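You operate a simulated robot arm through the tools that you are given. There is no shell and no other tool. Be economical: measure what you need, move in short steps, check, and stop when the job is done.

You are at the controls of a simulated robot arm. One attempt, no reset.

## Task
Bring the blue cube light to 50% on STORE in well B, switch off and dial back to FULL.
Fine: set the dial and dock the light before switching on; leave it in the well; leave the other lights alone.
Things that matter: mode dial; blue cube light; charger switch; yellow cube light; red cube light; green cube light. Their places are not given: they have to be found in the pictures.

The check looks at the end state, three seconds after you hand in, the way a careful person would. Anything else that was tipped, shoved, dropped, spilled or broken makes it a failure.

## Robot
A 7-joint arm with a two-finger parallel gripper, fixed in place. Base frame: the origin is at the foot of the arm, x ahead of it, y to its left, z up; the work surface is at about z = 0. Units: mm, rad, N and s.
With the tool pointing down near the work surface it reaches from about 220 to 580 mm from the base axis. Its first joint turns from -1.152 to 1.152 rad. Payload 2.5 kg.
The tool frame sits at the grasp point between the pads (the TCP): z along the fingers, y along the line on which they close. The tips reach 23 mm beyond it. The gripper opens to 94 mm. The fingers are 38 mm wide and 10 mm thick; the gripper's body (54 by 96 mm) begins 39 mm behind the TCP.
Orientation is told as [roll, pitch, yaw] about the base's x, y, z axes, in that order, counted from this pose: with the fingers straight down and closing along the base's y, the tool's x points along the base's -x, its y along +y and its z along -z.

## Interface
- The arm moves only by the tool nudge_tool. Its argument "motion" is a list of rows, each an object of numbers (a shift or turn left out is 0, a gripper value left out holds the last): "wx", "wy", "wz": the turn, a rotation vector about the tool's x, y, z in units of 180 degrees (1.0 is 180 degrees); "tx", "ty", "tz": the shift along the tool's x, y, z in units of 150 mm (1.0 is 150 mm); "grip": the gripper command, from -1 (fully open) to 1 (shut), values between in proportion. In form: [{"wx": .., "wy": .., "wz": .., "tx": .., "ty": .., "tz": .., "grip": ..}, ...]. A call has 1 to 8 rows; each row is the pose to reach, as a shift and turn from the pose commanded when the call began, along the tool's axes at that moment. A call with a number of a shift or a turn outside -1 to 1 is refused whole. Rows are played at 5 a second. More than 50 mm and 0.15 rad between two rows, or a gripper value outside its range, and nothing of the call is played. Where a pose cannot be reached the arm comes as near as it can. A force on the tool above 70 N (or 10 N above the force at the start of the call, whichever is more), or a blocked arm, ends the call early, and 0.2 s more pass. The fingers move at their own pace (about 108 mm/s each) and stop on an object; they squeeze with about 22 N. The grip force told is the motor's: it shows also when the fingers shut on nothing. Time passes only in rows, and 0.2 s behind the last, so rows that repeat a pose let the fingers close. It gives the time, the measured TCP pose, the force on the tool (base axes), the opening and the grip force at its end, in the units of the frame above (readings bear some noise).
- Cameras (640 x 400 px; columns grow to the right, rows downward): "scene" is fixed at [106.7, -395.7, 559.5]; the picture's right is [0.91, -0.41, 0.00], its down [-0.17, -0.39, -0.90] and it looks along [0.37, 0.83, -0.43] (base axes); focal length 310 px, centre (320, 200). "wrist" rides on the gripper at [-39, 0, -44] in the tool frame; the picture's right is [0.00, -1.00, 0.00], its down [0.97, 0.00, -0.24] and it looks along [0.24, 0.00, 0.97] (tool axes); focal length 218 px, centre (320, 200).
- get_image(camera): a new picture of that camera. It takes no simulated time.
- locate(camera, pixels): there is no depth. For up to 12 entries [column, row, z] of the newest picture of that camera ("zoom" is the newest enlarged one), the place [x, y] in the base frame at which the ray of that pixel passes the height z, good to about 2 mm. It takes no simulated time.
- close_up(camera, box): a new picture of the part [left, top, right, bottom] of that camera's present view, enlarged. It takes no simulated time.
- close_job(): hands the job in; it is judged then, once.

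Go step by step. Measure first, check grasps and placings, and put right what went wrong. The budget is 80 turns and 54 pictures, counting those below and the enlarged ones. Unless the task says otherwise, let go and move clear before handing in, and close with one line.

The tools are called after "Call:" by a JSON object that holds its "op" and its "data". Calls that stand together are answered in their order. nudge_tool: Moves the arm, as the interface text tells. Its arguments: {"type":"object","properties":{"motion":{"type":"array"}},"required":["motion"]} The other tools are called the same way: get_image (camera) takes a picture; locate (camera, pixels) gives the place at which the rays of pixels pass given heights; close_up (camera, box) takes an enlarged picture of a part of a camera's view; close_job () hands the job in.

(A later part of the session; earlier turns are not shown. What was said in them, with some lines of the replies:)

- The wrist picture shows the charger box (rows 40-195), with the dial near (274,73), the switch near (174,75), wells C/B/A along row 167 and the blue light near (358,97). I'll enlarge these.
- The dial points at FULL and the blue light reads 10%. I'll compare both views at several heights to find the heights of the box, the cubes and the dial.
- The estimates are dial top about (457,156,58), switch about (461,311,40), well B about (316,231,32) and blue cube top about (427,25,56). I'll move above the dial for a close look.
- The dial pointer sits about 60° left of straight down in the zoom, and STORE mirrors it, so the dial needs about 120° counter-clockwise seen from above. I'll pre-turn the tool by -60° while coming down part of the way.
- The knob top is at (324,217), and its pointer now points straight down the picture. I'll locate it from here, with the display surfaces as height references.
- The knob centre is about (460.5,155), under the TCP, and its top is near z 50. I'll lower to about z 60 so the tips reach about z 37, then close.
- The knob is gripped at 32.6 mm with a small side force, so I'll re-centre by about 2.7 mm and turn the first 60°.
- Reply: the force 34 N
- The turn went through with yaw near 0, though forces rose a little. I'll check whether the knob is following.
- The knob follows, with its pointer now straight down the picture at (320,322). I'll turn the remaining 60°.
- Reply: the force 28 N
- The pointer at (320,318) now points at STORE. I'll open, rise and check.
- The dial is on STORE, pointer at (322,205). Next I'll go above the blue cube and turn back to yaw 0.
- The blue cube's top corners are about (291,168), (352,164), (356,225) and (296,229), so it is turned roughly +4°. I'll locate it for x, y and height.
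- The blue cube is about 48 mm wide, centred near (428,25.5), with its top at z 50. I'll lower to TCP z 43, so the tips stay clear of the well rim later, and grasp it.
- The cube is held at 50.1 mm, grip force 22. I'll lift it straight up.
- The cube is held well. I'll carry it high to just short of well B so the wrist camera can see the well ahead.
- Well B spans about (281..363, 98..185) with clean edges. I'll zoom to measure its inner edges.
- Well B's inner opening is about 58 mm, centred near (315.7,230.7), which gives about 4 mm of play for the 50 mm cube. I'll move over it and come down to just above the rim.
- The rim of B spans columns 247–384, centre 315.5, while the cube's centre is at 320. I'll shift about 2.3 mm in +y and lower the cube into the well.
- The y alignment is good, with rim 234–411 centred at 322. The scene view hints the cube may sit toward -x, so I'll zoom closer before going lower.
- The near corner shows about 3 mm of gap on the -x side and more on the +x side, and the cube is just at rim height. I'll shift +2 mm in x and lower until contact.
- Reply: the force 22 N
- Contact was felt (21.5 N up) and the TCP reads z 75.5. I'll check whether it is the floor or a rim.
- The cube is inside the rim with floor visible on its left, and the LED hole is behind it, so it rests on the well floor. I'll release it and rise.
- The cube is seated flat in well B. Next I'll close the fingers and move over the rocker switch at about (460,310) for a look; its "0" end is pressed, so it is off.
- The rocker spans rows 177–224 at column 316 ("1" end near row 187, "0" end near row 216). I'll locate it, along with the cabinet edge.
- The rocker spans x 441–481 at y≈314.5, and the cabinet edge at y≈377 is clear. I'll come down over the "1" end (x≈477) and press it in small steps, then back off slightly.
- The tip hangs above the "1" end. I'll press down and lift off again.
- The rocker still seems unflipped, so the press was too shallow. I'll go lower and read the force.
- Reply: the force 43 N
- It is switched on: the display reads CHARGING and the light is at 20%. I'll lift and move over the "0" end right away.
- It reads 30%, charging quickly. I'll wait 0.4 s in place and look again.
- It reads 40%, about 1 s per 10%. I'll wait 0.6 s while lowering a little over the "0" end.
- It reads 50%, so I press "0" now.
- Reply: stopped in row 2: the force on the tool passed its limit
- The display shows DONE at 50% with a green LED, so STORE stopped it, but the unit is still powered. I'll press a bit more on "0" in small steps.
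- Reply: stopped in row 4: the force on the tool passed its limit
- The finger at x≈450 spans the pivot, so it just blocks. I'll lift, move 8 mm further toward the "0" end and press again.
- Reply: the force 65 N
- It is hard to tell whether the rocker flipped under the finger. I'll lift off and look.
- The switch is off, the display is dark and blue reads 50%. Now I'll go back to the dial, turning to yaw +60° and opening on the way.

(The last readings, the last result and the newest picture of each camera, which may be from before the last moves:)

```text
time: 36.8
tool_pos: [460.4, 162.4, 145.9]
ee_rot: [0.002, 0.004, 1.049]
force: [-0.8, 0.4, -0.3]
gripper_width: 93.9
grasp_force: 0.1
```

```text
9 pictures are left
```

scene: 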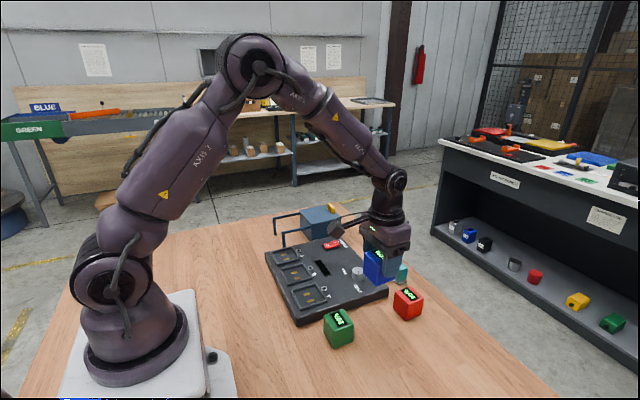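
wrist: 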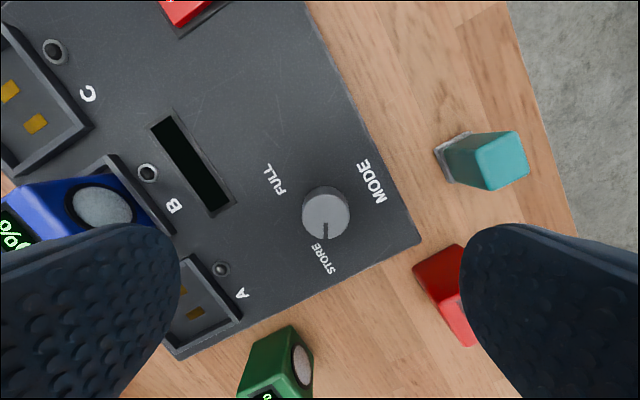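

The knob at (326,212) is nearly under the tool. I'll correct by about 8 mm, come down and grip it.

Call:
{"op": "nudge_tool", "data": {"motion": [{"tx": 0.048, "ty": -0.024, "tz": 0.2}, {"tx": 0.048, "ty": -0.024, "tz": 0.4}, {"tx": 0.048, "ty": -0.024, "tz": 0.52}, {"tx": 0.048, "ty": -0.024, "tz": 0.57}, {"tx": 0.048, "ty": -0.024, "tz": 0.57}, {"tx": 0.048, "ty": -0.024, "tz": 0.57, "grip": 1}, {"tx": 0.048, "ty": -0.024, "tz": 0.57, "grip": 1}, {"tx": 0.048, "ty": -0.024, "tz": 0.57, "grip": 1}]}}

```text
time: 38.6
tool_pos: [459.2, 153.5, 63.0]
ee_rot: [-0.002, 0.003, 1.046]
force: [15.5, -4.0, -11.1]
gripper_width: 32.6
grasp_force: 45.1
```

The knob is gripped at 32.6 mm. I'll ease the side force by 2 mm and turn back the first half.

Call:
{"op": "nudge_tool", "data": {"motion": [{"ty": -0.014}, {"ty": -0.014, "wz": 0.047}, {"ty": -0.014, "wz": 0.094}, {"ty": -0.014, "wz": 0.141}, {"ty": -0.014, "wz": 0.188}, {"ty": -0.014, "wz": 0.235}, {"ty": -0.014, "wz": 0.282}, {"ty": -0.014, "wz": 0.329}]}}

Call:
{"op": "nudge_tool", "data": {"motion": [{"wz": 0.047}, {"wz": 0.094}, {"wz": 0.141}, {"wz": 0.188}, {"wz": 0.235}, {"wz": 0.282}, {"wz": 0.329}, {"wz": 0.338}]}}

Call:
{"op": "get_image", "data": {"camera": "wrist"}}

```text
time: 40.4
tool_pos: [458.0, 154.8, 62.3]
ee_rot: [-0.001, 0.01, 0.01]
force: [-25.4, -6.7, 41.3]
gripper_width: 32.6
grasp_force: 45.1
```

```text
time: 42.2
tool_pos: [459.7, 155.5, 61.8]
ee_rot: [-0.006, 0.001, -1.047]
force: [-20.2, 8.0, 25.5]
gripper_width: 32.6
grasp_force: 44.9
```

```text
8 pictures are left
```

wrist: 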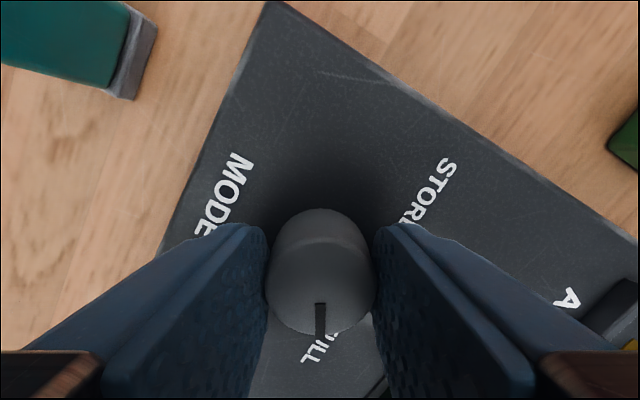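

The pointer at (320,318) is at FULL. I'll release, rise clear and check.

Call:
{"op": "nudge_tool", "data": {"motion": [{"grip": -1}, {"grip": -1}, {"grip": -1}, {"tz": -0.2}, {"tz": -0.5}, {"tz": -0.8}, {"tz": -1.0}, {"tz": -1.0}]}}

Call:
{"op": "get_image", "data": {"camera": "wrist"}}

Call:
{"op": "close_up", "data": {"camera": "scene", "box": [250, 190, 440, 350]}}

```text
time: 44.0
tool_pos: [461.6, 153.5, 213.3]
ee_rot: [-0.003, 0.0, -1.049]
force: [0.5, -0.9, 0.5]
gripper_width: 93.9
grasp_force: 0.0
```

```text
7 pictures are left
```

wrist: 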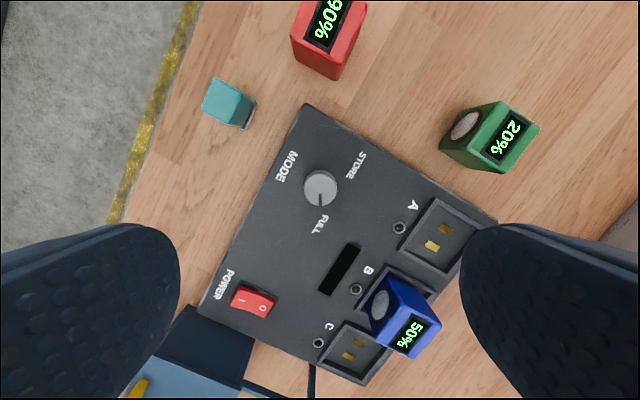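

```text
2.50 times, centred on (345, 270) of scene
```

zoom: 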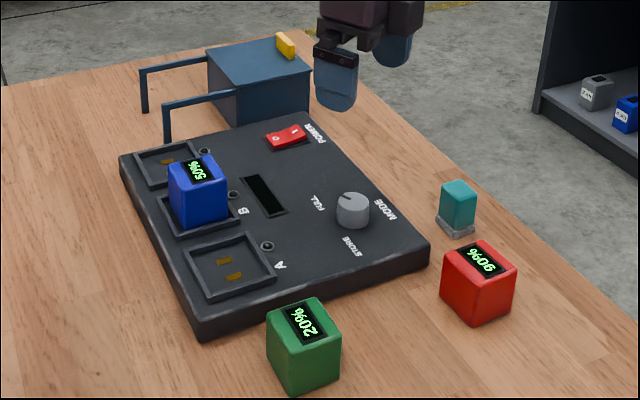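

The dial is at FULL, the switch is off, blue sits in well B at 50%, and the other lights look as they did at the start. The arm is clear, so I'm handing in.

Call:
{"op": "close_job", "data": {}}

```text
The job is handed in.
```

The blue cube light was brought to 50% on STORE and left in well B; the charger is off, the dial is back on FULL, and I left the other lights alone (the yellow one I never identified in the pictures).
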